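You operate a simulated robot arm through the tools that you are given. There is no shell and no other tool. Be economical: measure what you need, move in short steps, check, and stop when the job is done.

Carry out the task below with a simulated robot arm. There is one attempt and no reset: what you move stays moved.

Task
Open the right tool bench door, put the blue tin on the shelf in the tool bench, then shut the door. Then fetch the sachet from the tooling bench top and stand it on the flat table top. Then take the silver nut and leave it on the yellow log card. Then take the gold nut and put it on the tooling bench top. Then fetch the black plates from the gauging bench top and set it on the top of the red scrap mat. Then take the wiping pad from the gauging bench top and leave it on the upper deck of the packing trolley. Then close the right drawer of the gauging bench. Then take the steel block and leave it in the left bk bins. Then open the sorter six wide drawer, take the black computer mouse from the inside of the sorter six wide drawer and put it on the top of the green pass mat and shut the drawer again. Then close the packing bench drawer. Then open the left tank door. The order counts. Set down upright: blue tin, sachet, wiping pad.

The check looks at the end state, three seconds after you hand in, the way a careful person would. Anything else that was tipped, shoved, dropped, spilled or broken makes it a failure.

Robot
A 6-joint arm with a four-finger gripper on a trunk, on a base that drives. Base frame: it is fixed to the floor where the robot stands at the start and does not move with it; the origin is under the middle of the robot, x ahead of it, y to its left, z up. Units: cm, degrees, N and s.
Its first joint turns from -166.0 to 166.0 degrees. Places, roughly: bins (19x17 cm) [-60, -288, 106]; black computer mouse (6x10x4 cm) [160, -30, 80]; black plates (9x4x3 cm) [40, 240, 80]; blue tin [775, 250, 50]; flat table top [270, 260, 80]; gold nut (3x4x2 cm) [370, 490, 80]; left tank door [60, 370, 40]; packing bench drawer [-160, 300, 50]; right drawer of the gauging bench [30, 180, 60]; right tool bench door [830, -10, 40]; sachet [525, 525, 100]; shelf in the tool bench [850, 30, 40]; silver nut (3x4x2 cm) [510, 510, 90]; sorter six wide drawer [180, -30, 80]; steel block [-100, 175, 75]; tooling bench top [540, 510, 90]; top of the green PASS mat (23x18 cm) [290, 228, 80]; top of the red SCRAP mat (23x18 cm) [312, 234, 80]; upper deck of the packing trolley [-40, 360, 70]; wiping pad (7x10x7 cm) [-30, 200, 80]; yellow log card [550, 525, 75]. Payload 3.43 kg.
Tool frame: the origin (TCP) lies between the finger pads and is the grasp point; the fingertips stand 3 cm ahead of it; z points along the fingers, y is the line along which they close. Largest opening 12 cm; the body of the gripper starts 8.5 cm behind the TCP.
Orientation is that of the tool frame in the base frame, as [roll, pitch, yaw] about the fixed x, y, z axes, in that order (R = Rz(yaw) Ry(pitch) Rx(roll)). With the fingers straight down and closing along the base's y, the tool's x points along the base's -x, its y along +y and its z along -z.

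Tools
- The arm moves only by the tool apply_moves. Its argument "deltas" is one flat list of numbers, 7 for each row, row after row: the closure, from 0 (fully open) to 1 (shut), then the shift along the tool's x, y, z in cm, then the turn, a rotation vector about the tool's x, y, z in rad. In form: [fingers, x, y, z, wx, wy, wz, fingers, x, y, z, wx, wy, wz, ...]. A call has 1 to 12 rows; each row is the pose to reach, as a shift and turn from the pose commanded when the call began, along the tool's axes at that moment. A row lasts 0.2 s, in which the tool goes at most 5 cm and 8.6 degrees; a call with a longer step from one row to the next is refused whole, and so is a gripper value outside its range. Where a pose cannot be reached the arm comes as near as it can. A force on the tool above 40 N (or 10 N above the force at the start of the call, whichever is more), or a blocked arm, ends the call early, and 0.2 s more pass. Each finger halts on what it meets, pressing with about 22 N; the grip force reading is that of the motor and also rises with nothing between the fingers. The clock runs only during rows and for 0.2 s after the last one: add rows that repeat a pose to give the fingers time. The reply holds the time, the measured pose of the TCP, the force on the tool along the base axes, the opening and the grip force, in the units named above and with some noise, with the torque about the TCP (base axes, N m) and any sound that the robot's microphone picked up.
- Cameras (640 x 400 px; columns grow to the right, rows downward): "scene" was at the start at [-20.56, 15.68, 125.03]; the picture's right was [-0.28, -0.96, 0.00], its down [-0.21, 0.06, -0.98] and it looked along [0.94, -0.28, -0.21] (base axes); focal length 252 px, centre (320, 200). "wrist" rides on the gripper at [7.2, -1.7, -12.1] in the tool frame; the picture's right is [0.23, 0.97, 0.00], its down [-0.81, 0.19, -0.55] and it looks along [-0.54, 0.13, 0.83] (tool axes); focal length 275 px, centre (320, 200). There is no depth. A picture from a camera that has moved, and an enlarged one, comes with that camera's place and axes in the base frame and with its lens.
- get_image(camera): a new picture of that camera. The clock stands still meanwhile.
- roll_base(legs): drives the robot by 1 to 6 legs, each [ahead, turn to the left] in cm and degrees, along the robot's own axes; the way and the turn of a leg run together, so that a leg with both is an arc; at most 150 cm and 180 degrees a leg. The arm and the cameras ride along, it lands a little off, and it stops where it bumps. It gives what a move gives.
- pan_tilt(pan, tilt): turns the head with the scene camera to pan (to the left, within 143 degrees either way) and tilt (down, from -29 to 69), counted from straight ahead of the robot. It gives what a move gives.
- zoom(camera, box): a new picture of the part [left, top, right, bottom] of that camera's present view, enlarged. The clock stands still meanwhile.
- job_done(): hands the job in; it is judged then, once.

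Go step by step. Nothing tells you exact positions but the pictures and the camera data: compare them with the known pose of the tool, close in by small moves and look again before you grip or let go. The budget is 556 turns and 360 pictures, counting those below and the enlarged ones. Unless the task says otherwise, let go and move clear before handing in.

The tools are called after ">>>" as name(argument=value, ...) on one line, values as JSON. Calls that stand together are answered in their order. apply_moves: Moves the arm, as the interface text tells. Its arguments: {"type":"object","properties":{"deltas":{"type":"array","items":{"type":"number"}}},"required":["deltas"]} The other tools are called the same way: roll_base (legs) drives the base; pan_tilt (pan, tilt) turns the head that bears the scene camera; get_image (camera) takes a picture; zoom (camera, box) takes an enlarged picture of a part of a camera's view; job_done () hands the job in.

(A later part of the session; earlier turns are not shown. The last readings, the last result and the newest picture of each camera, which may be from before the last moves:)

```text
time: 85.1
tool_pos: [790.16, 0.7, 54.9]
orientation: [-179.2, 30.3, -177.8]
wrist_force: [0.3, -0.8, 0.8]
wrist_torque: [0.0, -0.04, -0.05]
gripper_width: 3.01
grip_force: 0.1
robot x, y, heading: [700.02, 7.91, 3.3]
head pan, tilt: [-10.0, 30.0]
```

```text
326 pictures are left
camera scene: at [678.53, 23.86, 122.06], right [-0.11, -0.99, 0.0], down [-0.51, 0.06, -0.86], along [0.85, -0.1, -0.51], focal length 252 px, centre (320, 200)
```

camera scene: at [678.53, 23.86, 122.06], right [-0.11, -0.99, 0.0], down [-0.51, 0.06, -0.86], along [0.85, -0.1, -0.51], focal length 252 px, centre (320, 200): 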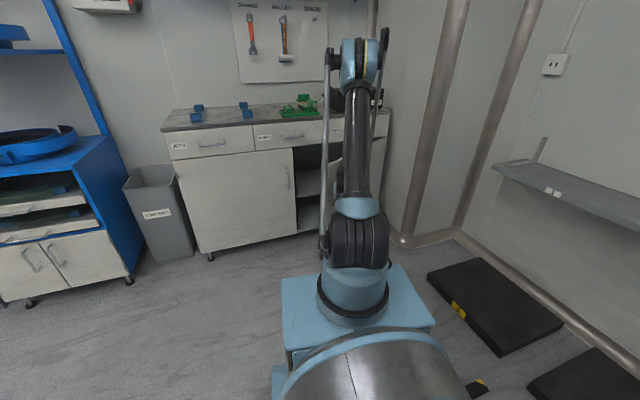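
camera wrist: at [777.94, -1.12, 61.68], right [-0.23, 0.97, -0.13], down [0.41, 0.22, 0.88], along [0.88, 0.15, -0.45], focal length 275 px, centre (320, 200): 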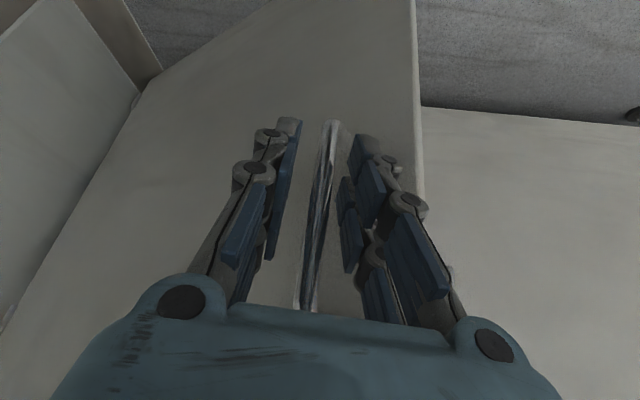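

Door now at ~38°. I'll back off the bar, close the fingers, shift left past the door edge and move in, to push the door from inside.

>>> roll_base(legs=[[-8, 0]])

>>> apply_moves(deltas=[0.75, 0, 4, 0, 0, 0, 0, 0.9, 0, 8.5, 0, 0, 0, 0, 1, 0, 13, 0, 0, 0, 0, 1, 0, 17.5, 0, 0, 0, 0, 1, 0, 22, 0, 0, 0, 0, 1, 0, 22, 0, 0, 0, 0])

>>> get_image(camera="wrist")

```text
time: 86.1
tool_pos: [782.21, 0.26, 54.93]
orientation: [-179.1, 30.4, -178.0]
wrist_force: [-0.3, 0.5, -0.1]
wrist_torque: [0.01, 0.02, -0.01]
gripper_width: 3.02
grip_force: 0.0
robot x, y, heading: [692.15, 7.27, 3.5]
head pan, tilt: [-10.0, 30.0]
```

```text
time: 87.5
tool_pos: [781.04, 21.87, 55.59]
orientation: [-179.2, 31.0, -178.0]
wrist_force: [0.0, -0.8, 0.5]
wrist_torque: [-0.04, -0.01, 0.0]
gripper_width: 0.01
grip_force: 21.7
robot x, y, heading: [692.27, 7.18, 3.3]
head pan, tilt: [-10.0, 30.0]
```

```text
325 pictures are left
camera wrist: at [768.69, 19.99, 62.26], right [-0.22, 0.97, -0.13], down [0.4, 0.21, 0.89], along [0.89, 0.15, -0.44], focal length 275 px, centre (320, 200)
```

wrist: 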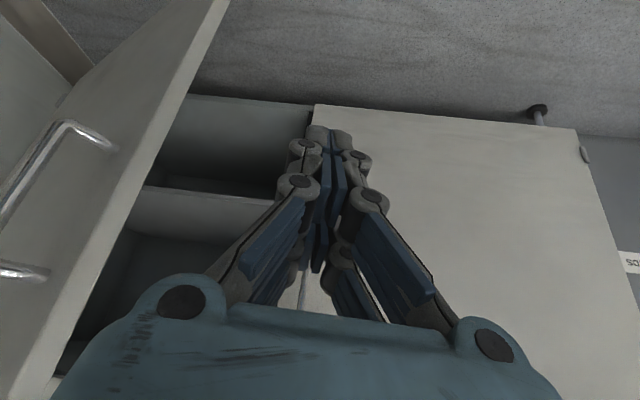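

Door edge is at left with the interior visible. Drive forward 18 and sweep the tool right against the door's inner face.

>>> roll_base(legs=[[17, 0]])

>>> get_image(camera="wrist")

```text
time: 89.0
tool_pos: [798.51, 22.92, 55.66]
orientation: [-179.2, 31.1, -177.8]
wrist_force: [0.4, 0.2, -0.3]
wrist_torque: [-0.04, -0.02, -0.02]
gripper_width: 0.03
grip_force: 22.1
robot x, y, heading: [709.97, 8.38, 3.3]
head pan, tilt: [-10.0, 30.0]
```

```text
324 pictures are left
camera wrist: at [786.02, 21.11, 62.27], right [-0.23, 0.97, -0.13], down [0.4, 0.21, 0.89], along [0.89, 0.15, -0.44], focal length 275 px, centre (320, 200)
```

wrist: 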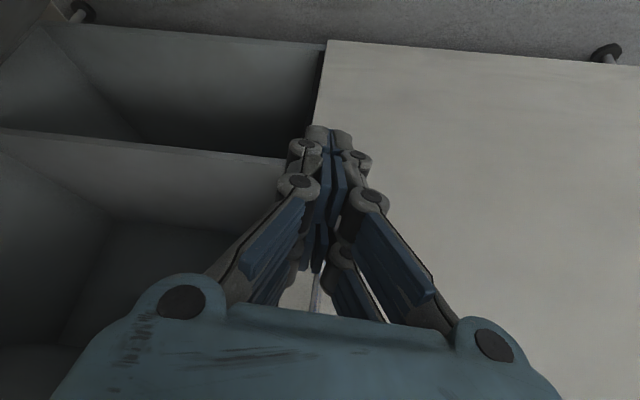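

Inside view shows the cabinet with a mid shelf. Sweep right.

>>> apply_moves(deltas=[1, 0, -4, 0, 0, 0, 0, 1, 0, -8, 0, 0, 0, 0, 1, 0, -11, 0, 0, 0, 0, 1, 0, -13, 0, 0, 0, 0, 1, 0, -15, 0, 0, 0, 0, 1, 0, -17, 0, 0, 0, 0, 1, 0, -19, 0, 0, 0, 0, 1, 0, -21, 0, 0, 0, 0, 1, 0, -23, 0, 0, 0, 0, 1, 0, -25, 0, 0, 0, 0, 1, 0, -27, 0, 0, 0, 0, 1, 0, -29, 0, 0, 0, 0])

>>> get_image(camera="wrist")

```text
time: 91.6
tool_pos: [798.7, -5.75, 56.88]
orientation: [-179.2, 31.7, -177.8]
wrist_force: [-0.2, -0.4, 0.5]
wrist_torque: [-0.01, -0.02, -0.01]
gripper_width: 0.0
grip_force: 22.1
out of reach, approached as far as the arm can: row 4
robot x, y, heading: [709.62, 8.64, 3.5]
head pan, tilt: [-10.0, 30.0]
```

```text
323 pictures are left
camera wrist: at [786.2, -7.79, 63.47], right [-0.23, 0.97, -0.13], down [0.39, 0.21, 0.89], along [0.89, 0.15, -0.43], focal length 275 px, centre (320, 200)
```

wrist: 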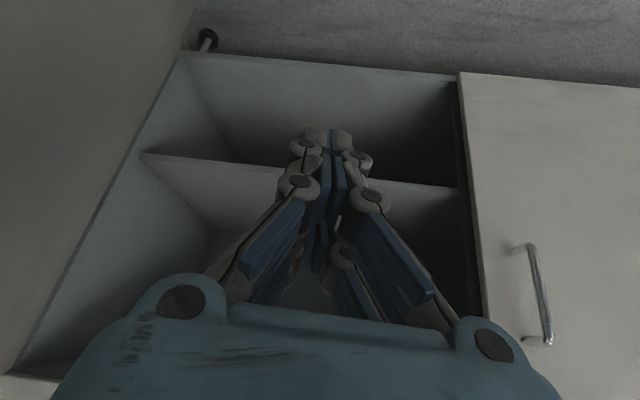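

The door moved easily and the view inside is open. Turn the base right to push it further.

>>> roll_base(legs=[[-3, -10]])

>>> get_image(camera="wrist")

>>> get_image(camera="scene")

```text
time: 92.8
tool_pos: [791.83, -21.18, 56.95]
orientation: [-179.2, 31.7, 172.0]
wrist_force: [0.9, 0.0, 0.8]
wrist_torque: [-0.03, 0.01, -0.04]
gripper_width: 0.0
grip_force: 22.0
robot x, y, heading: [706.62, 8.8, -6.5]
head pan, tilt: [-10.0, 30.0]
```

```text
322 pictures are left
camera wrist: at [779.11, -20.93, 63.45], right [-0.05, 0.99, -0.13], down [0.42, 0.14, 0.89], along [0.9, -0.01, -0.43], focal length 275 px, centre (320, 200)
```

wrist: 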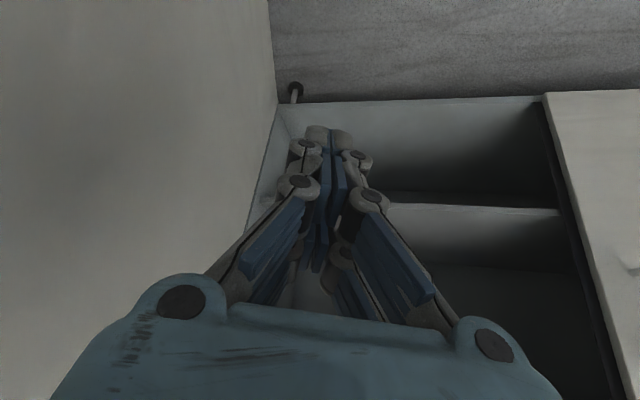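

```text
321 pictures are left
camera scene: at [688.01, 28.17, 122.06], right [-0.29, -0.96, 0.0], down [-0.49, 0.15, -0.86], along [0.82, -0.25, -0.51], focal length 252 px, centre (320, 200)
```

scene: 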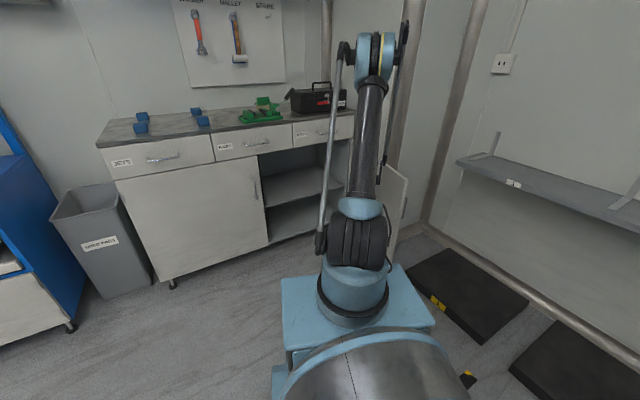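

The door is about 85° open and the shelf top is near z≈40. Back away, then go to the rack with the tins.

>>> roll_base(legs=[[-50, 0], [0, 60]])

>>> pan_tilt(pan=-20, tilt=20)

>>> get_image(camera="scene")

```text
time: 95.6
tool_pos: [742.04, -16.3, 60.14]
orientation: [-179.2, 33.8, 170.9]
wrist_force: [1.4, -1.4, -1.8]
wrist_torque: [0.05, 0.07, 0.05]
gripper_width: 0.0
grip_force: 22.0
robot x, y, heading: [659.27, 14.38, -7.6]
head pan, tilt: [-10.0, 30.0]
stopped in leg 1: the robot was blocked; the commanded pose is now the measured one
```

```text
time: 96.3
tool_pos: [741.93, -16.22, 60.12]
orientation: [-179.2, 33.8, 171.1]
wrist_force: [1.1, 0.0, 0.4]
wrist_torque: [0.05, -0.02, 0.02]
gripper_width: 0.0
grip_force: 22.4
robot x, y, heading: [659.72, 14.59, -7.6]
head pan, tilt: [-20.0, 20.0]
```

```text
320 pictures are left
camera scene: at [640.89, 32.86, 123.66], right [-0.46, -0.89, 0.0], down [-0.32, 0.16, -0.94], along [0.83, -0.43, -0.35], focal length 252 px, centre (320, 200)
```

scene: 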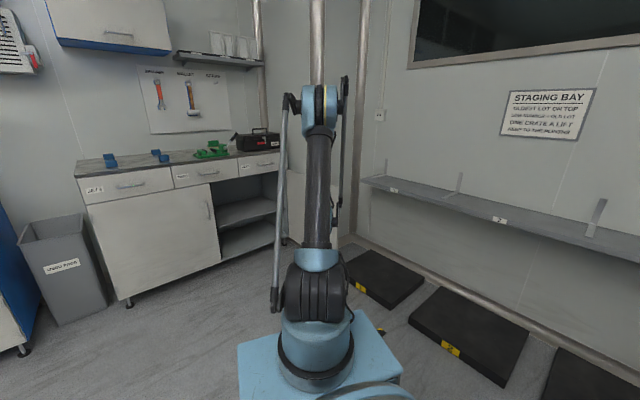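

The base bumped something behind (likely the bench by the second machine). Let me look behind.

>>> pan_tilt(pan=143, tilt=35)

>>> get_image(camera="scene")

>>> pan_tilt(pan=-143, tilt=35)

>>> get_image(camera="scene")

```text
time: 98.8
tool_pos: [741.94, -16.17, 60.09]
orientation: [-179.2, 33.7, 171.1]
wrist_force: [0.7, 0.5, 0.8]
wrist_torque: [-0.02, -0.01, 0.0]
gripper_width: 0.02
grip_force: 22.3
robot x, y, heading: [659.56, 14.75, -7.7]
head pan, tilt: [143.0, 35.0]
```

```text
319 pictures are left
camera scene: at [626.33, 43.35, 121.49], right [0.7, 0.71, -0.01], down [0.4, -0.4, -0.83], along [-0.59, 0.58, -0.56], focal length 252 px, centre (320, 200)
```

scene: 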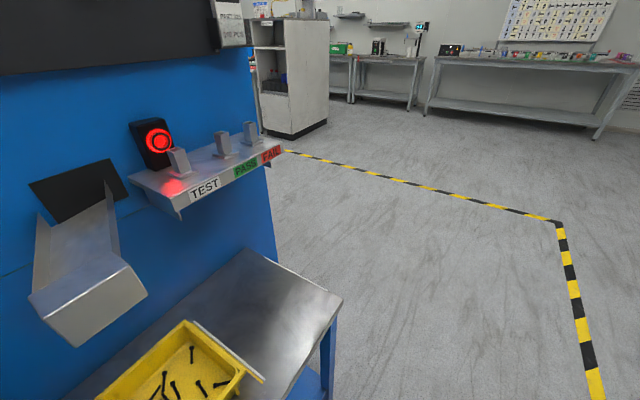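

```text
time: 102.8
tool_pos: [741.97, -16.07, 60.1]
orientation: [-179.1, 33.8, 171.1]
wrist_force: [-0.3, 0.5, -1.2]
wrist_torque: [0.01, 0.02, -0.01]
gripper_width: 0.0
grip_force: 22.3
robot x, y, heading: [659.36, 14.36, -7.9]
head pan, tilt: [-143.0, 35.0]
```

```text
318 pictures are left
camera scene: at [624.93, 32.84, 121.49], right [-0.49, 0.87, 0.01], down [0.49, 0.28, -0.83], along [-0.72, -0.4, -0.56], focal length 252 px, centre (320, 200)
```

scene: 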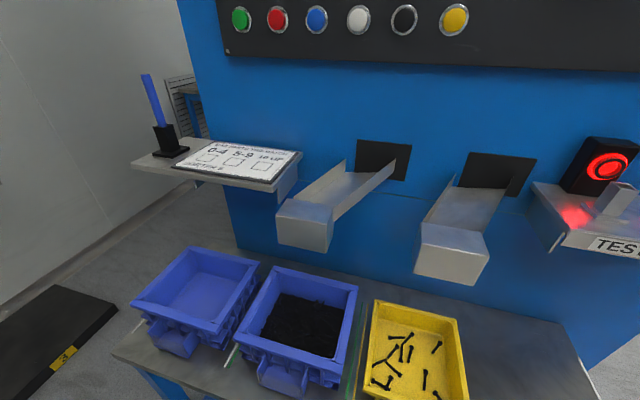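

The bench wasn't moved, but the robot's tail is long. I'll go forward a bit, then turn left and drive across to the rack, keeping a margin.

>>> roll_base(legs=[[20, 0], [0, 92], [100, 0], [98, 0], [0, -71]])

>>> pan_tilt(pan=-5, tilt=20)

>>> get_image(camera="scene")

>>> get_image(camera="wrist")

```text
time: 120.5
tool_pos: [758.25, 266.21, 62.33]
orientation: [179.3, 35.3, -129.8]
wrist_force: [-1.9, 0.9, -0.5]
wrist_torque: [-0.06, -0.11, -0.1]
gripper_width: 0.0
grip_force: 22.0
robot x, y, heading: [690.86, 212.04, 51.1]
head pan, tilt: [-143.0, 35.0]
stopped in leg 5: the force on the tool passed its limit at 210 N (the readings are from after the stop); the commanded pose is now the measured one
```

```text
time: 122.7
tool_pos: [758.28, 266.18, 62.35]
orientation: [179.4, 35.4, -129.8]
wrist_force: [-13.7, 3.0, 1.0]
wrist_torque: [-0.04, -0.17, -0.05]
gripper_width: 0.02
grip_force: 21.9
robot x, y, heading: [691.02, 212.22, 51.1]
head pan, tilt: [-5.0, 20.0]
```

```text
317 pictures are left
camera scene: at [663.69, 207.78, 123.65], right [0.72, -0.69, 0.0], down [-0.24, -0.26, -0.94], along [0.65, 0.67, -0.35], focal length 252 px, centre (320, 200)
```

scene: 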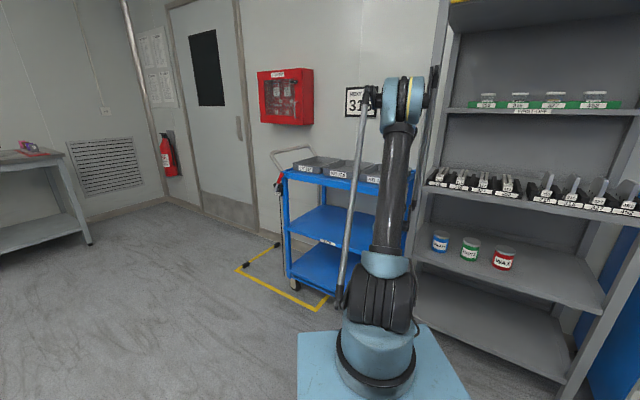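

```text
316 pictures are left
camera wrist: at [751.39, 255.32, 67.99], right [-0.87, 0.47, -0.13], down [0.07, 0.38, 0.92], along [0.48, 0.79, -0.37], focal length 275 px, centre (320, 200)
```

wrist: 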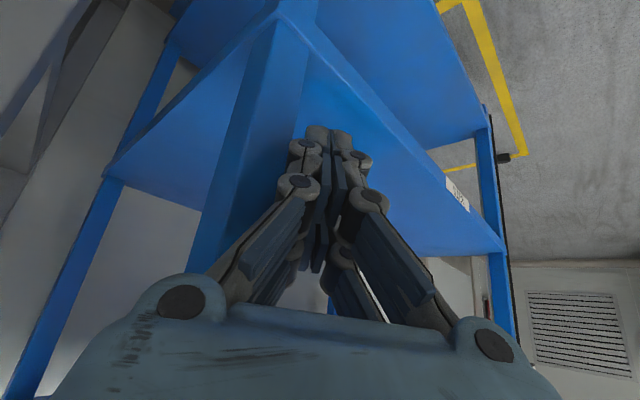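

My tool bumped the blue kit trolley's post while turning. I'll back straight out and check whether it moved.

>>> roll_base(legs=[[0, 6], [-25, 0]])

>>> get_image(camera="scene")

```text
time: 125.2
tool_pos: [738.41, 251.17, 62.37]
orientation: [179.5, 35.3, -123.7]
wrist_force: [-0.4, 0.4, 0.2]
wrist_torque: [-0.01, -0.03, 0.03]
gripper_width: 0.03
grip_force: 21.6
robot x, y, heading: [676.87, 190.56, 57.3]
head pan, tilt: [-5.0, 20.0]
```

```text
315 pictures are left
camera scene: at [650.25, 183.27, 123.66], right [0.79, -0.61, 0.0], down [-0.22, -0.28, -0.94], along [0.57, 0.74, -0.35], focal length 252 px, centre (320, 200)
```

scene: 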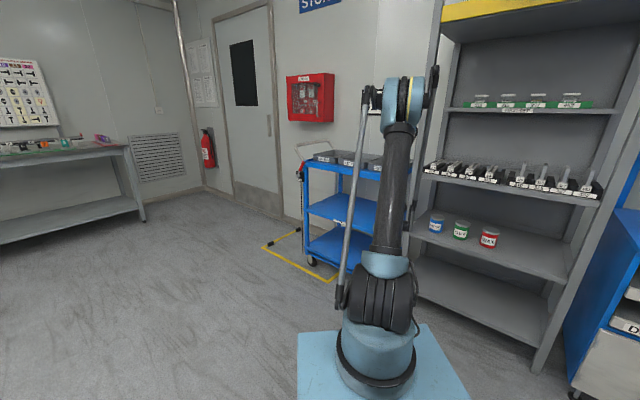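

The trolley's wheel matches its position from the first picture, so it seems unmoved. Blue tin triangulates to about (777,243.5,62). I'll back a little and turn to face the rack squarely.

>>> roll_base(legs=[[-8, 0], [0, -44]])

>>> get_image(camera="wrist")

>>> get_image(camera="scene")

```text
time: 128.6
tool_pos: [758.17, 182.84, 63.33]
orientation: [179.3, 36.1, -168.7]
wrist_force: [-0.2, -0.5, -0.3]
wrist_torque: [-0.03, 0.0, 0.0]
gripper_width: 0.0
grip_force: 22.0
robot x, y, heading: [672.23, 184.26, 12.6]
head pan, tilt: [-5.0, 20.0]
```

```text
314 pictures are left
camera wrist: at [745.68, 178.77, 68.8], right [-0.38, 0.92, -0.13], down [0.29, 0.25, 0.93], along [0.88, 0.31, -0.36], focal length 275 px, centre (320, 200)
```

wrist: 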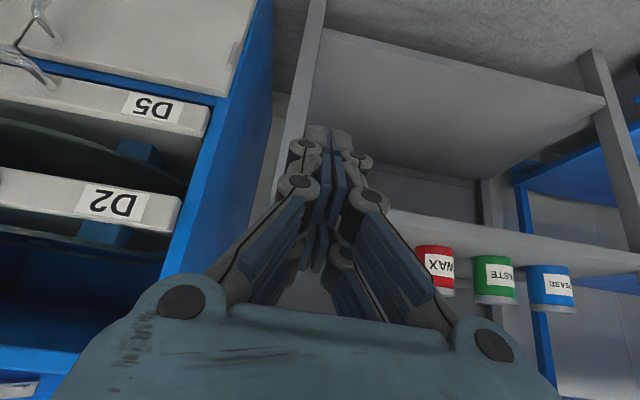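

```text
313 pictures are left
camera scene: at [648.36, 197.71, 123.66], right [0.13, -0.99, 0.0], down [-0.35, -0.05, -0.94], along [0.93, 0.12, -0.35], focal length 252 px, centre (320, 200)
```

scene: 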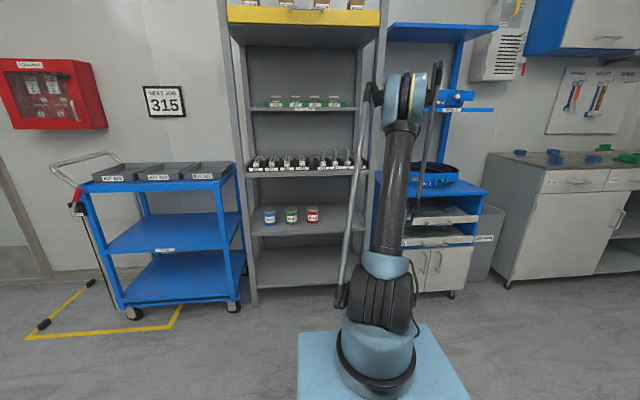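

The trolley stands parallel to its floor mark and unmoved. Blue tin ≈(782,244,61). I'll sidestep left in a safe back–arc–forward manoeuvre to be straight in front of it.

>>> roll_base(legs=[[-35, 0], [0, 45], [45, 0], [0, -45]])

>>> get_image(camera="wrist")

>>> zoom(camera="scene", box=[200, 100, 440, 300])

```text
time: 137.8
tool_pos: [747.56, 213.8, 64.29]
orientation: [179.5, 36.8, -168.6]
wrist_force: [-0.3, 0.5, -0.3]
wrist_torque: [-0.01, -0.02, -0.01]
gripper_width: 0.0
grip_force: 21.9
robot x, y, heading: [662.01, 216.16, 12.4]
head pan, tilt: [-5.0, 20.0]
```

```text
312 pictures are left
camera wrist: at [735.07, 209.61, 69.63], right [-0.38, 0.92, -0.13], down [0.27, 0.25, 0.93], along [0.88, 0.32, -0.34], focal length 275 px, centre (320, 200)
```

wrist: 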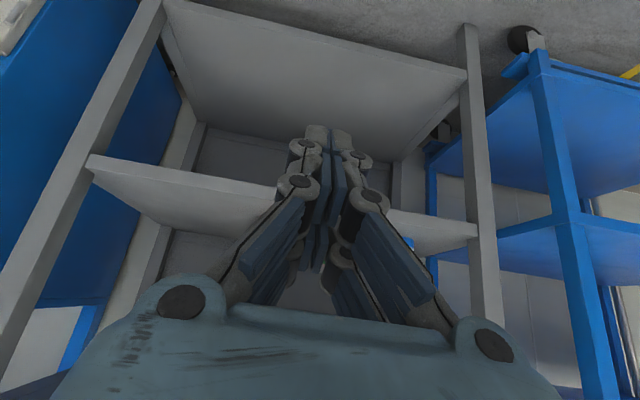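

```text
2.00 times, centred on (320, 200) of scene
camera zoom: at [638.25, 229.58, 123.66], right [0.13, -0.99, 0.0], down [-0.35, -0.05, -0.94], along [0.93, 0.12, -0.35], focal length 503 px, centre (320, 200)
```

zoom: 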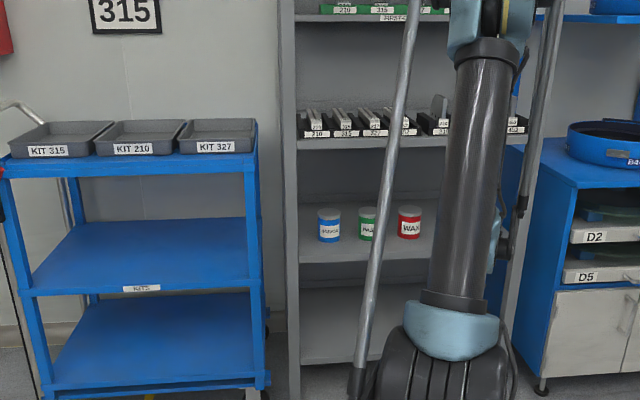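

Tin refined: (782.6,245.3,61), ~7 cm wide, ~9 cm tall; green tin ~12 cm to its right. Shift the arm left, open to ~9.5 cm, then drive forward most of the way.

>>> apply_moves(deltas=[0.6, 0, 4, 0, 0, 0, 0, 0.2, 0, 8, 0, 0, 0, 0, 0.2, 0, 12, 0, 0, 0, 0, 0.2, 0, 16, 0, 0, 0, 0, 0.2, 0, 20, 0, 0, 0, 0, 0.2, 0, 22.5, 0, 0, 0, 0, 0.2, 0, 22.5, 0, 0, 0, 0])

>>> roll_base(legs=[[22, 0]])

>>> get_image(camera="wrist")

```text
time: 139.4
tool_pos: [742.14, 235.7, 65.41]
orientation: [179.4, 37.5, -168.6]
wrist_force: [-0.7, 0.5, -0.3]
wrist_torque: [0.0, 0.03, 0.01]
gripper_width: 9.6
grip_force: 0.1
robot x, y, heading: [661.87, 216.43, 12.4]
head pan, tilt: [-5.0, 20.0]
```

```text
time: 141.2
tool_pos: [763.99, 240.39, 65.49]
orientation: [179.4, 37.5, -168.6]
wrist_force: [-0.8, -1.1, -0.1]
wrist_torque: [-0.01, 0.01, -0.01]
gripper_width: 9.61
grip_force: 0.0
robot x, y, heading: [684.16, 221.08, 12.7]
head pan, tilt: [-5.0, 20.0]
```

```text
310 pictures are left
camera wrist: at [751.56, 236.22, 70.61], right [-0.38, 0.92, -0.13], down [0.26, 0.24, 0.93], along [0.89, 0.32, -0.33], focal length 275 px, centre (320, 200)
```

wrist: 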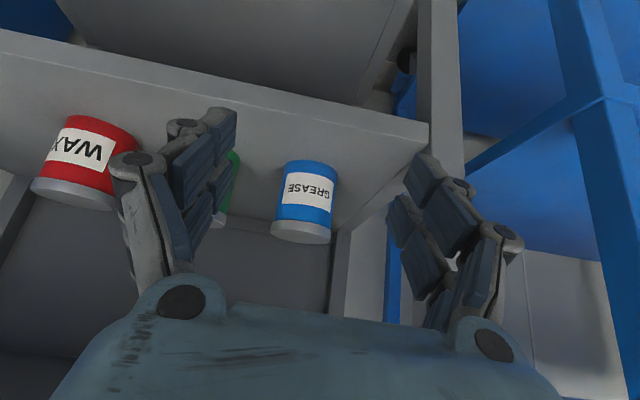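

The blue GREASE tin is nicely between the fingers' lines, ~19 cm ahead. Lower 4 cm, drive in 14 cm, and look.

>>> apply_moves(deltas=[0.2, 1.2, 0.6, 1.6, 0, 0, 0, 0.2, 2.4, 1.2, 3.2, 0, 0, 0])

>>> roll_base(legs=[[14, 0]])

>>> get_image(camera="wrist")

```text
time: 141.8
tool_pos: [764.0, 241.71, 63.94]
orientation: [179.4, 37.9, -168.6]
wrist_force: [-0.6, 0.4, -0.3]
wrist_torque: [0.03, -0.02, -0.02]
gripper_width: 9.62
grip_force: 0.1
out of reach, approached as far as the arm can: row 2
robot x, y, heading: [683.72, 221.09, 12.4]
head pan, tilt: [-5.0, 20.0]
```

```text
time: 143.1
tool_pos: [778.61, 244.84, 63.93]
orientation: [179.4, 38.0, -168.7]
wrist_force: [-1.1, 1.0, -0.2]
wrist_torque: [0.02, 0.01, -0.05]
gripper_width: 9.59
grip_force: 0.0
robot x, y, heading: [698.43, 224.15, 12.5]
head pan, tilt: [-5.0, 20.0]
```

```text
309 pictures are left
camera wrist: at [766.0, 240.56, 68.97], right [-0.38, 0.92, -0.13], down [0.26, 0.24, 0.94], along [0.89, 0.32, -0.32], focal length 275 px, centre (320, 200)
```

wrist: 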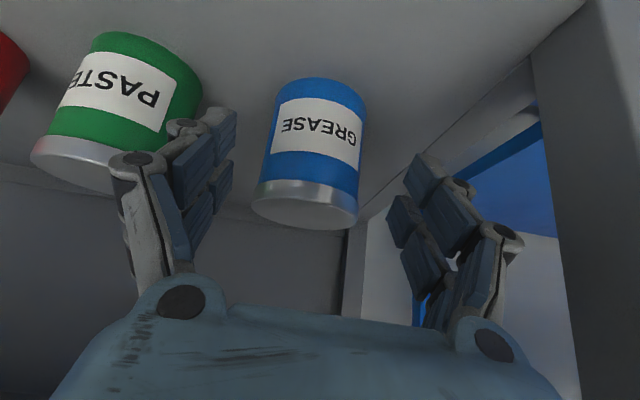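

Now 3.7 cm short. Move the arm forward and down to straddle the tin, steepening slightly.

>>> apply_moves(deltas=[0.2, -0.6, -0.1, 2.2, 0, 0.03, 0, 0.2, -1.2, -0.3, 4.5, 0, 0.07, 0, 0.2, -1.2, -0.3, 4.5, 0, 0.07, 0])

>>> get_image(camera="wrist")

```text
time: 143.9
tool_pos: [781.48, 245.08, 62.1]
orientation: [179.3, 34.7, -168.6]
wrist_force: [1.0, 0.5, 0.0]
wrist_torque: [0.01, 0.03, 0.01]
gripper_width: 9.63
grip_force: 0.1
robot x, y, heading: [698.52, 224.67, 12.1]
head pan, tilt: [-5.0, 20.0]
```

```text
308 pictures are left
camera wrist: at [769.27, 240.83, 67.94], right [-0.38, 0.92, -0.12], down [0.31, 0.25, 0.92], along [0.87, 0.31, -0.38], focal length 275 px, centre (320, 200)
```

wrist: 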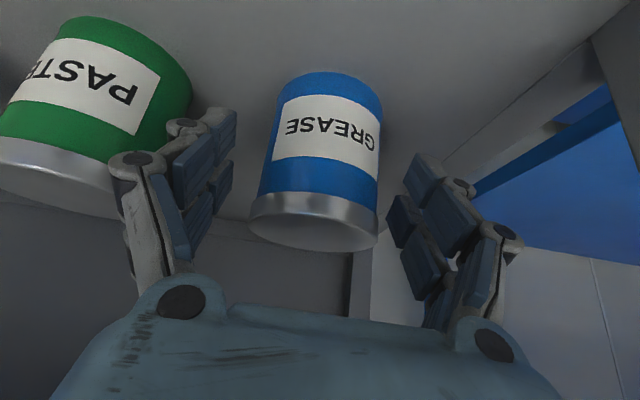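

Almost there; 1.5 cm more in, 1 cm down, then close on the tin.

>>> apply_moves(deltas=[0.2, -0.7, 0.2, 1.7, 0, 0, 0, 0.3, -0.7, 0.2, 1.7, 0, 0, 0, 0.5, -0.7, 0.2, 1.7, 0, 0, 0, 0.6, -0.7, 0.2, 1.7, 0, 0, 0, 0.7, -0.7, 0.2, 1.7, 0, 0, 0])

>>> get_image(camera="wrist")

```text
time: 145.1
tool_pos: [783.06, 245.55, 61.21]
orientation: [179.4, 34.7, -168.7]
wrist_force: [-1.5, 1.2, 1.7]
wrist_torque: [-0.06, -0.01, -0.02]
gripper_width: 7.33
grip_force: 21.9
robot x, y, heading: [698.21, 224.38, 12.3]
head pan, tilt: [-5.0, 20.0]
```

```text
307 pictures are left
camera wrist: at [770.84, 241.41, 66.97], right [-0.38, 0.92, -0.12], down [0.31, 0.25, 0.92], along [0.87, 0.31, -0.38], focal length 275 px, centre (320, 200)
```

wrist: 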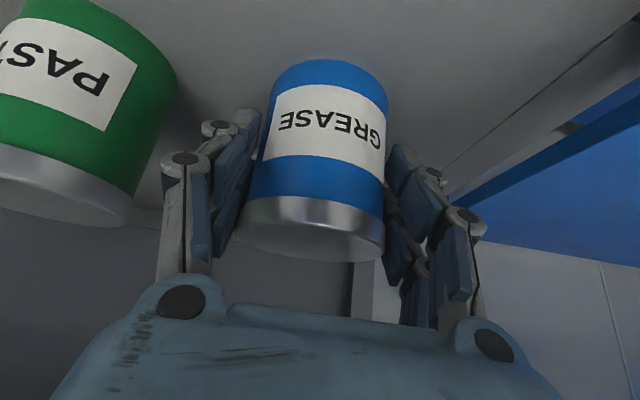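

Gripped (7.3 cm). Lift 4 cm and back the base out.

>>> apply_moves(deltas=[0.7, -1.1, 0, -1.6, 0, 0, 0, 0.7, -2.3, 0, -3.3, 0, 0, 0])

>>> roll_base(legs=[[-30, 0]])

>>> get_image(camera="wrist")

>>> get_image(camera="scene")

```text
time: 145.7
tool_pos: [783.08, 245.64, 65.12]
orientation: [179.5, 34.7, -168.6]
wrist_force: [0.0, 0.5, -3.4]
wrist_torque: [0.01, 0.04, -0.01]
gripper_width: 7.34
grip_force: 21.8
robot x, y, heading: [698.54, 224.26, 12.6]
head pan, tilt: [-5.0, 20.0]
```

```text
time: 147.8
tool_pos: [754.17, 239.2, 64.92]
orientation: [179.5, 34.7, -168.6]
wrist_force: [0.2, -0.2, -3.8]
wrist_torque: [0.01, 0.06, -0.03]
gripper_width: 7.35
grip_force: 22.2
robot x, y, heading: [669.64, 217.96, 12.2]
head pan, tilt: [-5.0, 20.0]
```

```text
306 pictures are left
camera wrist: at [741.95, 235.04, 70.9], right [-0.38, 0.92, -0.12], down [0.31, 0.25, 0.92], along [0.87, 0.31, -0.38], focal length 275 px, centre (320, 200)
```

wrist: 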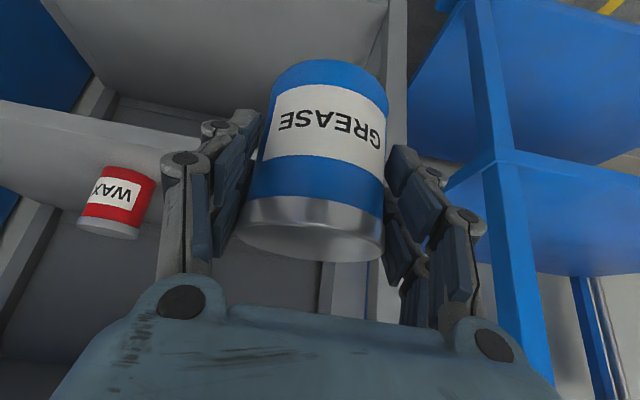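

```text
305 pictures are left
camera scene: at [645.82, 231.34, 123.66], right [0.13, -0.99, 0.0], down [-0.35, -0.05, -0.94], along [0.93, 0.12, -0.35], focal length 252 px, centre (320, 200)
```

scene: 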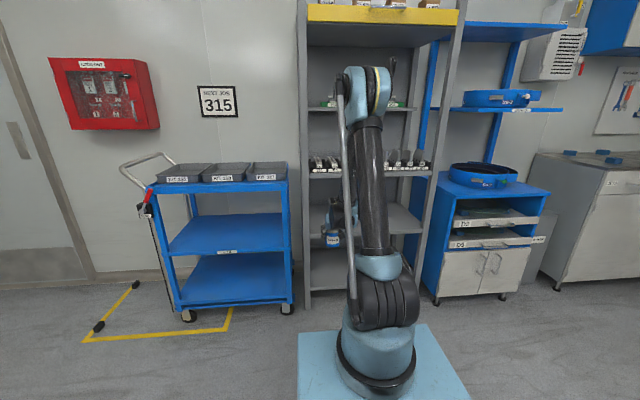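

The tin is held upright. Back off, turn right, drive across to the tool bench staging spot, and face it again.

>>> roll_base(legs=[[-20, 0], [0, -89], [110, 0], [98, 0], [0, 90]])

>>> pan_tilt(pan=-20, tilt=25)

>>> get_image(camera="scene")

>>> get_image(camera="wrist")

```text
time: 168.1
tool_pos: [782.49, 38.98, 66.11]
orientation: [179.5, 35.4, -165.5]
wrist_force: [0.2, 1.0, -4.3]
wrist_torque: [0.01, 0.09, 0.02]
gripper_width: 7.31
grip_force: 21.5
robot x, y, heading: [700.55, 12.0, 15.5]
head pan, tilt: [-5.0, 20.0]
```

```text
time: 168.9
tool_pos: [781.67, 38.82, 67.08]
orientation: [179.4, 36.1, -165.5]
wrist_force: [0.0, 0.5, -3.8]
wrist_torque: [-0.02, 0.09, 0.0]
gripper_width: 7.3
grip_force: 22.5
robot x, y, heading: [700.56, 11.85, 15.5]
head pan, tilt: [-20.0, 25.0]
```

```text
304 pictures are left
camera scene: at [675.95, 21.36, 122.86], right [-0.08, -1.0, 0.0], down [-0.43, 0.03, -0.9], along [0.9, -0.07, -0.43], focal length 252 px, centre (320, 200)
```

scene: 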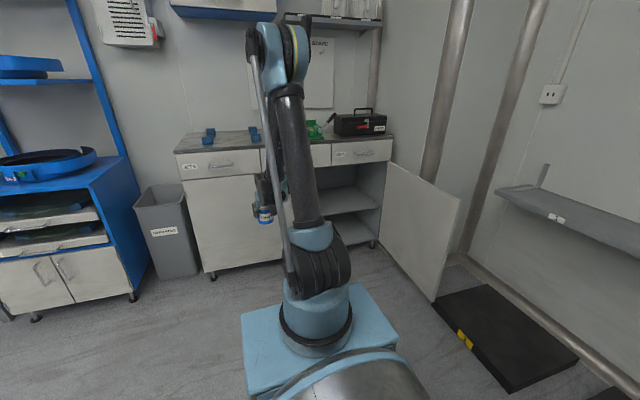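

```text
303 pictures are left
camera wrist: at [769.56, 33.92, 72.63], right [-0.43, 0.89, -0.13], down [0.27, 0.26, 0.93], along [0.86, 0.36, -0.36], focal length 275 px, centre (320, 200)
```

wrist: 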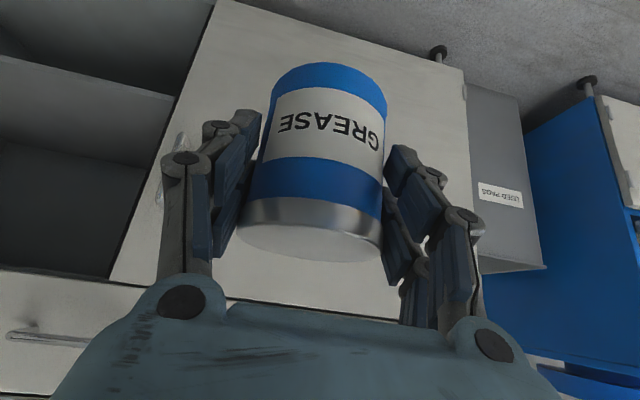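

The door stands wide open; shelf top is z≈40, needing a low, forward-tilted pose that's been out of reach straight ahead. I'll test approaching with the arm plane at an angle: back up, turn right, and yaw the tool back toward the cabinet.

>>> roll_base(legs=[[-22, 0], [0, -50]])

>>> apply_moves(deltas=[0.7, 0, 0, 0, -0.076, 0, -0.105, 0.7, 0, 0, 0, -0.153, 0, -0.21, 0.7, 0, 0, 0, -0.229, 0, -0.315, 0.7, 0, 0, 0, -0.306, 0, -0.42, 0.7, 0, 0, 0, -0.382, 0, -0.526, 0.7, 0, 0, 0, -0.459, 0, -0.631, 0.7, 0, 0, 0, -0.512, 0, -0.704])

```text
time: 173.1
tool_pos: [752.77, -37.85, 67.13]
orientation: [179.4, 36.1, 145.4]
wrist_force: [-0.4, -0.1, -4.1]
wrist_torque: [0.02, 0.07, -0.01]
gripper_width: 7.3
grip_force: 22.0
robot x, y, heading: [679.7, 6.41, -33.4]
head pan, tilt: [-20.0, 25.0]
```

```text
time: 174.7
tool_pos: [752.2, -37.34, 68.05]
orientation: [-179.8, 36.9, -164.0]
wrist_force: [-0.7, 0.6, -4.0]
wrist_torque: [-0.04, 0.03, -0.01]
gripper_width: 7.3
grip_force: 22.2
robot x, y, heading: [679.56, 6.58, -33.4]
head pan, tilt: [-20.0, 25.0]
```

Yaw achieved. Now try descending 21 cm here in free space.

>>> apply_moves(deltas=[0.7, 2.5, 0, 3.3, 0, 0, 0, 0.7, 5, 0, 6.7, 0, 0, 0, 0.7, 7.5, 0, 10, 0, 0, 0, 0.7, 10, 0, 13.4, 0, 0, 0, 0.7, 12.6, 0, 16.8, 0, 0, 0, 0.7, 12.6, 0, 16.8, 0, 0, 0])

>>> get_image(camera="wrist")

>>> get_image(camera="scene")

```text
time: 176.1
tool_pos: [756.63, -41.63, 52.52]
orientation: [-179.8, 36.8, -164.0]
wrist_force: [0.4, 0.2, -4.1]
wrist_torque: [0.0, 0.06, -0.03]
gripper_width: 7.3
grip_force: 22.1
out of reach, approached as far as the arm can: row 3, 4, 5, 6
robot x, y, heading: [679.7, 6.96, -33.3]
head pan, tilt: [-20.0, 25.0]
```

```text
302 pictures are left
camera wrist: at [744.5, -46.73, 57.82], right [-0.44, 0.89, -0.14], down [0.25, 0.27, 0.93], along [0.86, 0.37, -0.34], focal length 275 px, centre (320, 200)
```

wrist: 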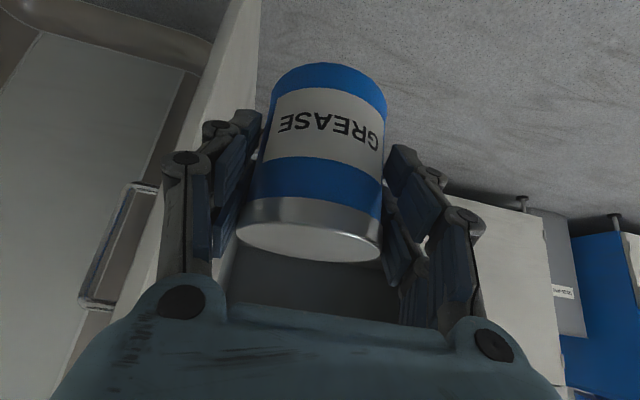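

```text
301 pictures are left
camera scene: at [670.85, 31.03, 122.86], right [-0.8, -0.59, 0.0], down [-0.26, 0.35, -0.9], along [0.53, -0.73, -0.43], focal length 252 px, centre (320, 200)
```

scene: 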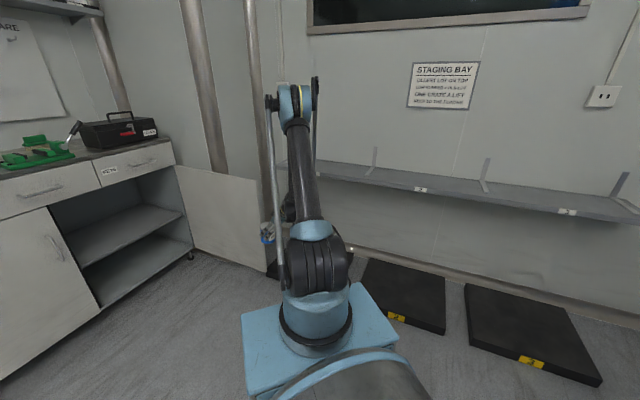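

Better: z 52.5 at 37° tilt with ~50° offset. Try a larger offset (~75°) in free space to see how low it can go.

>>> roll_base(legs=[[0, -28]])

>>> apply_moves(deltas=[0.7, 0, 0, 0, -0.076, 0, -0.105, 0.7, 0, 0, 0, -0.153, 0, -0.21, 0.7, 0, 0, 0, -0.229, 0, -0.315, 0.7, 0, 0, 0, -0.275, 0, -0.38, 0.7, 1.2, 0, 1.7, -0.275, 0, -0.38, 0.7, 3, 0, 4, -0.275, 0, -0.38, 0.7, 4.5, 0, 6, -0.275, 0, -0.38, 0.7, 4.5, 0, 6, -0.275, 0, -0.38])

```text
time: 178.1
tool_pos: [723.81, -73.01, 52.5]
orientation: [-179.8, 37.0, 167.1]
wrist_force: [-0.1, 0.2, -3.9]
wrist_torque: [0.0, 0.03, 0.03]
gripper_width: 7.3
grip_force: 22.2
robot x, y, heading: [680.55, 6.98, -62.4]
head pan, tilt: [-20.0, 25.0]
```

```text
time: 179.9
tool_pos: [723.72, -72.51, 45.97]
orientation: [-178.4, 36.8, -165.2]
wrist_force: [-0.1, -0.9, -3.6]
wrist_torque: [0.0, 0.06, -0.04]
gripper_width: 7.27
grip_force: 21.7
robot x, y, heading: [680.1, 6.5, -62.4]
head pan, tilt: [-20.0, 25.0]
```

That reaches z=46 with the right tilt, so the shelf is feasible with the robot standing left of the spot, facing along the bench. First retract the tool up and in so I can manoeuvre safely.

>>> apply_moves(deltas=[0.7, -2.5, 0, -3.5, 0, 0, 0, 0.7, -5, 0, -7, 0, 0, 0, 0.7, -7.5, 0, -10.5, 0, 0, 0, 0.7, -10, 0, -14, 0, 0, 0, 0.7, -12.5, 0, -17, 0, 0, 0, 0.7, -12, 4, -18, 0, 0, 0, 0.7, -11, 8, -19, 0, 0, 0, 0.7, -10, 12, -20, 0, 0, 0, 0.7, -9, 16, -21, 0, 0, 0, 0.7, -8, 20, -22, 0, 0, 0, 0.7, -7, 24, -23, 0, 0, 0, 0.7, -7, 28, -23, 0, 0, 0])

>>> get_image(camera="scene")

```text
time: 182.5
tool_pos: [708.83, -46.85, 67.86]
orientation: [-178.4, 36.8, -165.2]
wrist_force: [0.2, -1.4, -3.9]
wrist_torque: [0.03, 0.01, 0.02]
gripper_width: 7.29
grip_force: 22.0
robot x, y, heading: [680.02, 7.14, -62.3]
head pan, tilt: [-20.0, 25.0]
```

```text
300 pictures are left
camera scene: at [684.44, 32.21, 122.86], right [-0.99, -0.13, 0.0], down [-0.06, 0.43, -0.9], along [0.12, -0.89, -0.43], focal length 252 px, centre (320, 200)
```

scene: 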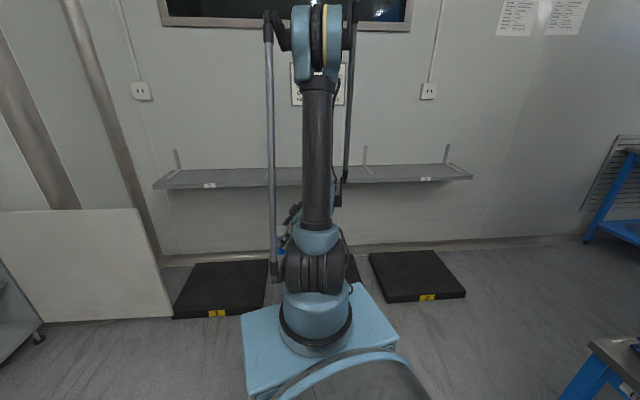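

Reachable. Retract a bit more, then drive: turn left, go diagonally, turn right to head along the bench front.

>>> apply_moves(deltas=[0.7, 0, 4, 0, 0, 0, 0, 0.7, 1, 8, -1, 0, 0, 0, 0.7, 2, 11, -2, 0, 0, 0])

>>> roll_base(legs=[[0, 124], [122, 0], [0, -112]])

>>> pan_tilt(pan=10, tilt=35)

>>> get_image(camera="scene")

```text
time: 183.3
tool_pos: [703.65, -36.77, 68.97]
orientation: [-178.4, 36.8, -165.4]
wrist_force: [-0.1, -0.9, -4.4]
wrist_torque: [0.04, 0.05, 0.0]
gripper_width: 7.29
grip_force: 21.7
out of reach, approached as far as the arm can: row 1, 2, 3
robot x, y, heading: [680.32, 7.05, -62.4]
head pan, tilt: [-20.0, 25.0]
```

```text
time: 200.6
tool_pos: [770.45, 75.96, 68.98]
orientation: [-178.4, 36.8, -152.3]
wrist_force: [-0.3, -0.3, -3.6]
wrist_torque: [-0.04, 0.07, -0.02]
gripper_width: 7.26
grip_force: 21.6
robot x, y, heading: [738.89, 113.85, -49.2]
head pan, tilt: [-20.0, 25.0]
```

```text
time: 201.6
tool_pos: [770.01, 76.74, 69.47]
orientation: [-177.5, 36.9, -151.8]
wrist_force: [0.5, 0.0, -3.9]
wrist_torque: [-0.03, 0.02, -0.01]
gripper_width: 7.3
grip_force: 21.6
robot x, y, heading: [738.58, 113.64, -49.5]
head pan, tilt: [10.0, 35.0]
```

```text
299 pictures are left
camera scene: at [740.65, 142.79, 121.28], right [-0.64, -0.77, 0.0], down [-0.45, 0.37, -0.81], along [0.63, -0.52, -0.58], focal length 252 px, centre (320, 200)
```

scene: 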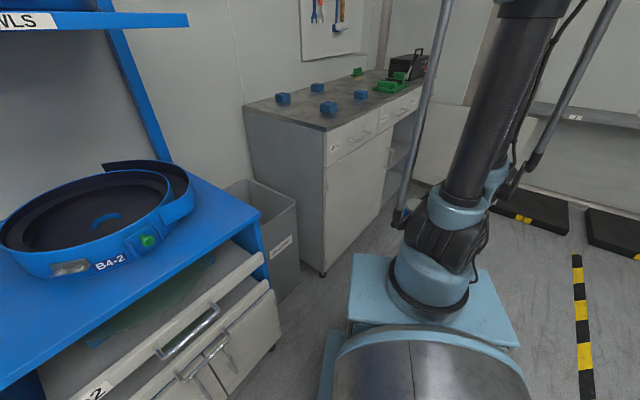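

Robot is just left of the tool bench, heading along its front. Turn slightly and creep forward toward the placing stance.

>>> roll_base(legs=[[0, -11], [50, 0]])

>>> get_image(camera="scene")

>>> get_image(camera="wrist")

```text
time: 205.3
tool_pos: [787.52, 28.48, 69.47]
orientation: [-177.5, 36.9, -162.3]
wrist_force: [0.5, -0.1, -3.9]
wrist_torque: [0.01, 0.02, -0.01]
gripper_width: 7.29
grip_force: 22.3
robot x, y, heading: [763.46, 70.82, -60.0]
head pan, tilt: [10.0, 35.0]
```

```text
298 pictures are left
camera scene: at [770.56, 98.8, 121.28], right [-0.76, -0.65, 0.0], down [-0.38, 0.45, -0.81], along [0.53, -0.62, -0.58], focal length 252 px, centre (320, 200)
```

scene: 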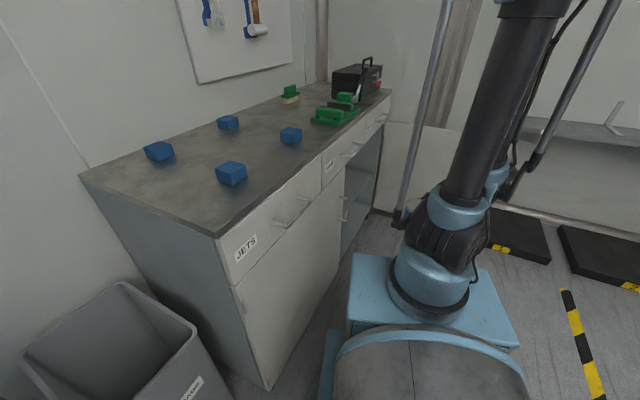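

```text
297 pictures are left
camera wrist: at [775.35, 23.55, 74.84], right [-0.45, 0.88, -0.17], down [0.24, 0.3, 0.92], along [0.86, 0.37, -0.35], focal length 275 px, centre (320, 200)
```

wrist: 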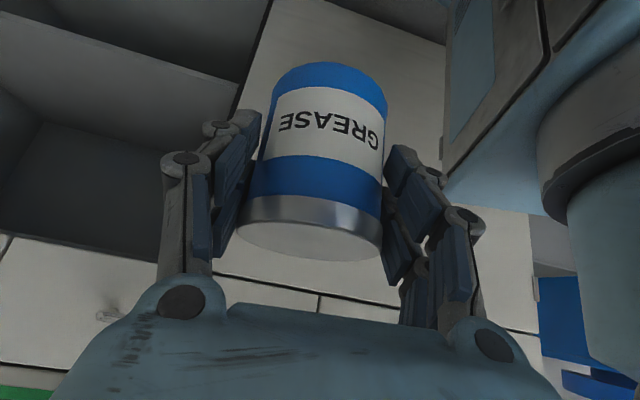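

Let me zoom on the shelf edge to measure its height before descending.

>>> zoom(camera="wrist", box=[0, 0, 260, 260])

>>> zoom(camera="scene", box=[280, 60, 420, 260])

```text
1.54 times, centred on (130, 130) of wrist
camera zoom: at [775.35, 23.55, 74.84], right [-0.45, 0.88, -0.17], down [0.24, 0.3, 0.92], along [0.86, 0.37, -0.35], focal length 424 px, centre (612, 308)
```

zoom: 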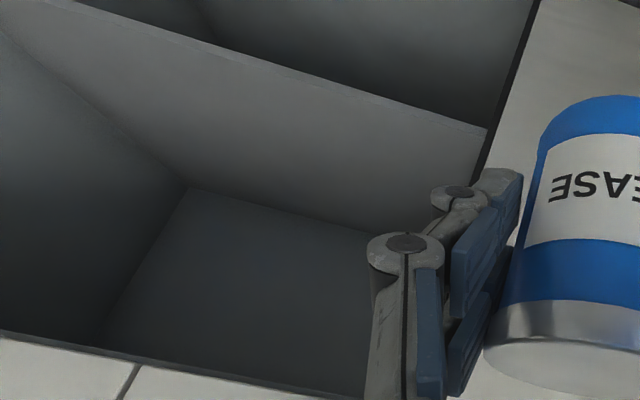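

```text
2.00 times, centred on (350, 160) of scene
camera zoom: at [770.56, 98.8, 121.28], right [-0.76, -0.65, 0.0], down [-0.38, 0.45, -0.81], along [0.53, -0.62, -0.58], focal length 503 px, centre (260, 280)
```

zoom: 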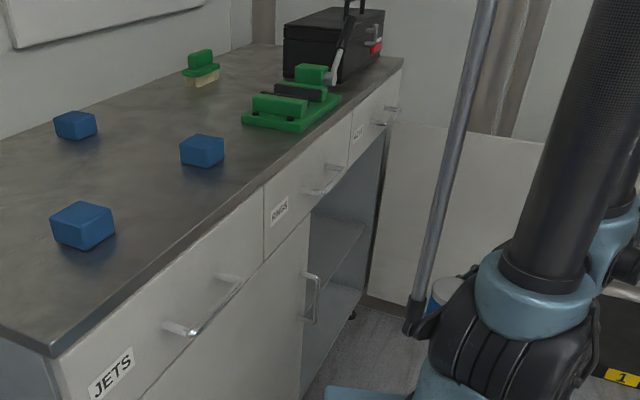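

Shelf top ≈ z 39–40, opening up to ~72. Move the tin sideways to in front of the opening first, levelling the tool.

>>> apply_moves(deltas=[0.7, -1, -4.4, 0.8, 0.005, 0, 0.013, 0.7, -2, -8.8, 1.5, 0.01, 0, 0.026, 0.7, -3, -13.2, 2.3, 0.016, 0, 0.04, 0.7, -4, -17.6, 3.1, 0.021, 0, 0.054, 0.7, -5, -22, 3.8, 0.026, 0, 0.067, 0.7, -6, -26.4, 4.6, 0.032, 0, 0.08, 0.7, -7.1, -30.7, 5.4, 0.037, 0, 0.094, 0.7, -8.1, -35.1, 6.1, 0.042, 0, 0.108, 0.7, -9.2, -39.5, 6.9, 0.048, 0, 0.122])

>>> get_image(camera="wrist")

```text
time: 207.3
tool_pos: [809.67, -5.18, 71.84]
orientation: [-179.1, 37.5, -170.5]
wrist_force: [-0.7, 0.6, -2.9]
wrist_torque: [-0.04, 0.05, -0.01]
gripper_width: 7.32
grip_force: 22.0
robot x, y, heading: [763.47, 70.63, -59.8]
head pan, tilt: [10.0, 35.0]
```

```text
294 pictures are left
camera wrist: at [797.03, -8.66, 77.11], right [-0.33, 0.93, -0.15], down [0.27, 0.25, 0.93], along [0.9, 0.27, -0.34], focal length 275 px, centre (320, 200)
```

wrist: 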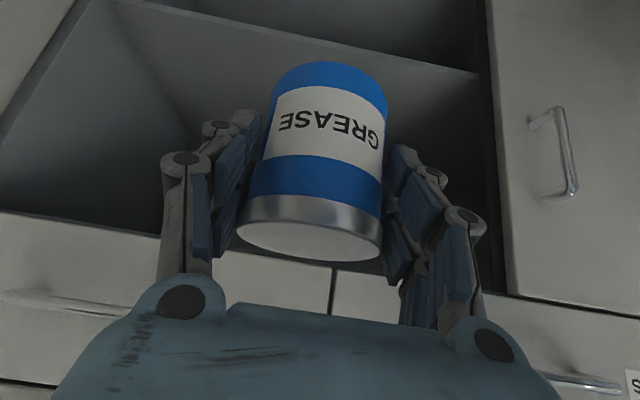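

In front of the opening (b≈-187). Now descend to z≈48.

>>> apply_moves(deltas=[0.7, 2.9, 0, 3.8, 0, 0, 0, 0.7, 5.8, 0, 7.6, 0, 0, 0, 0.7, 8.7, 0, 11.4, 0, 0, 0, 0.7, 11.6, 0, 15.2, 0, 0, 0, 0.7, 14.5, 0, 18.9, 0, 0, 0])

>>> get_image(camera="wrist")

```text
time: 208.5
tool_pos: [809.37, -6.19, 48.1]
orientation: [-179.4, 37.3, -170.5]
wrist_force: [0.8, -0.5, -3.2]
wrist_torque: [0.01, 0.07, 0.01]
gripper_width: 7.3
grip_force: 21.7
out of reach, approached as far as the arm can: row 5
robot x, y, heading: [763.4, 70.8, -59.6]
head pan, tilt: [10.0, 35.0]
```

```text
293 pictures are left
camera wrist: at [796.68, -9.81, 53.37], right [-0.33, 0.93, -0.15], down [0.27, 0.25, 0.93], along [0.9, 0.27, -0.34], focal length 275 px, centre (320, 200)
```

wrist: 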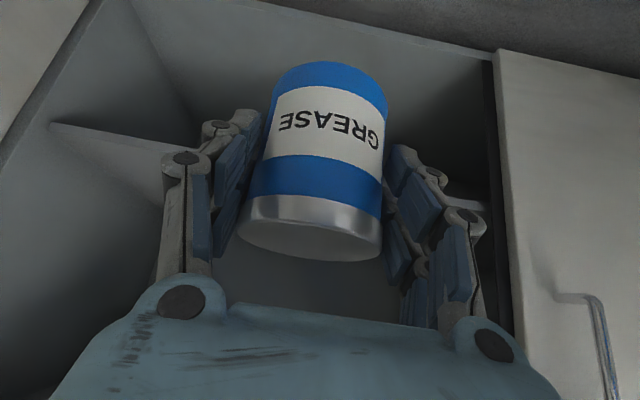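

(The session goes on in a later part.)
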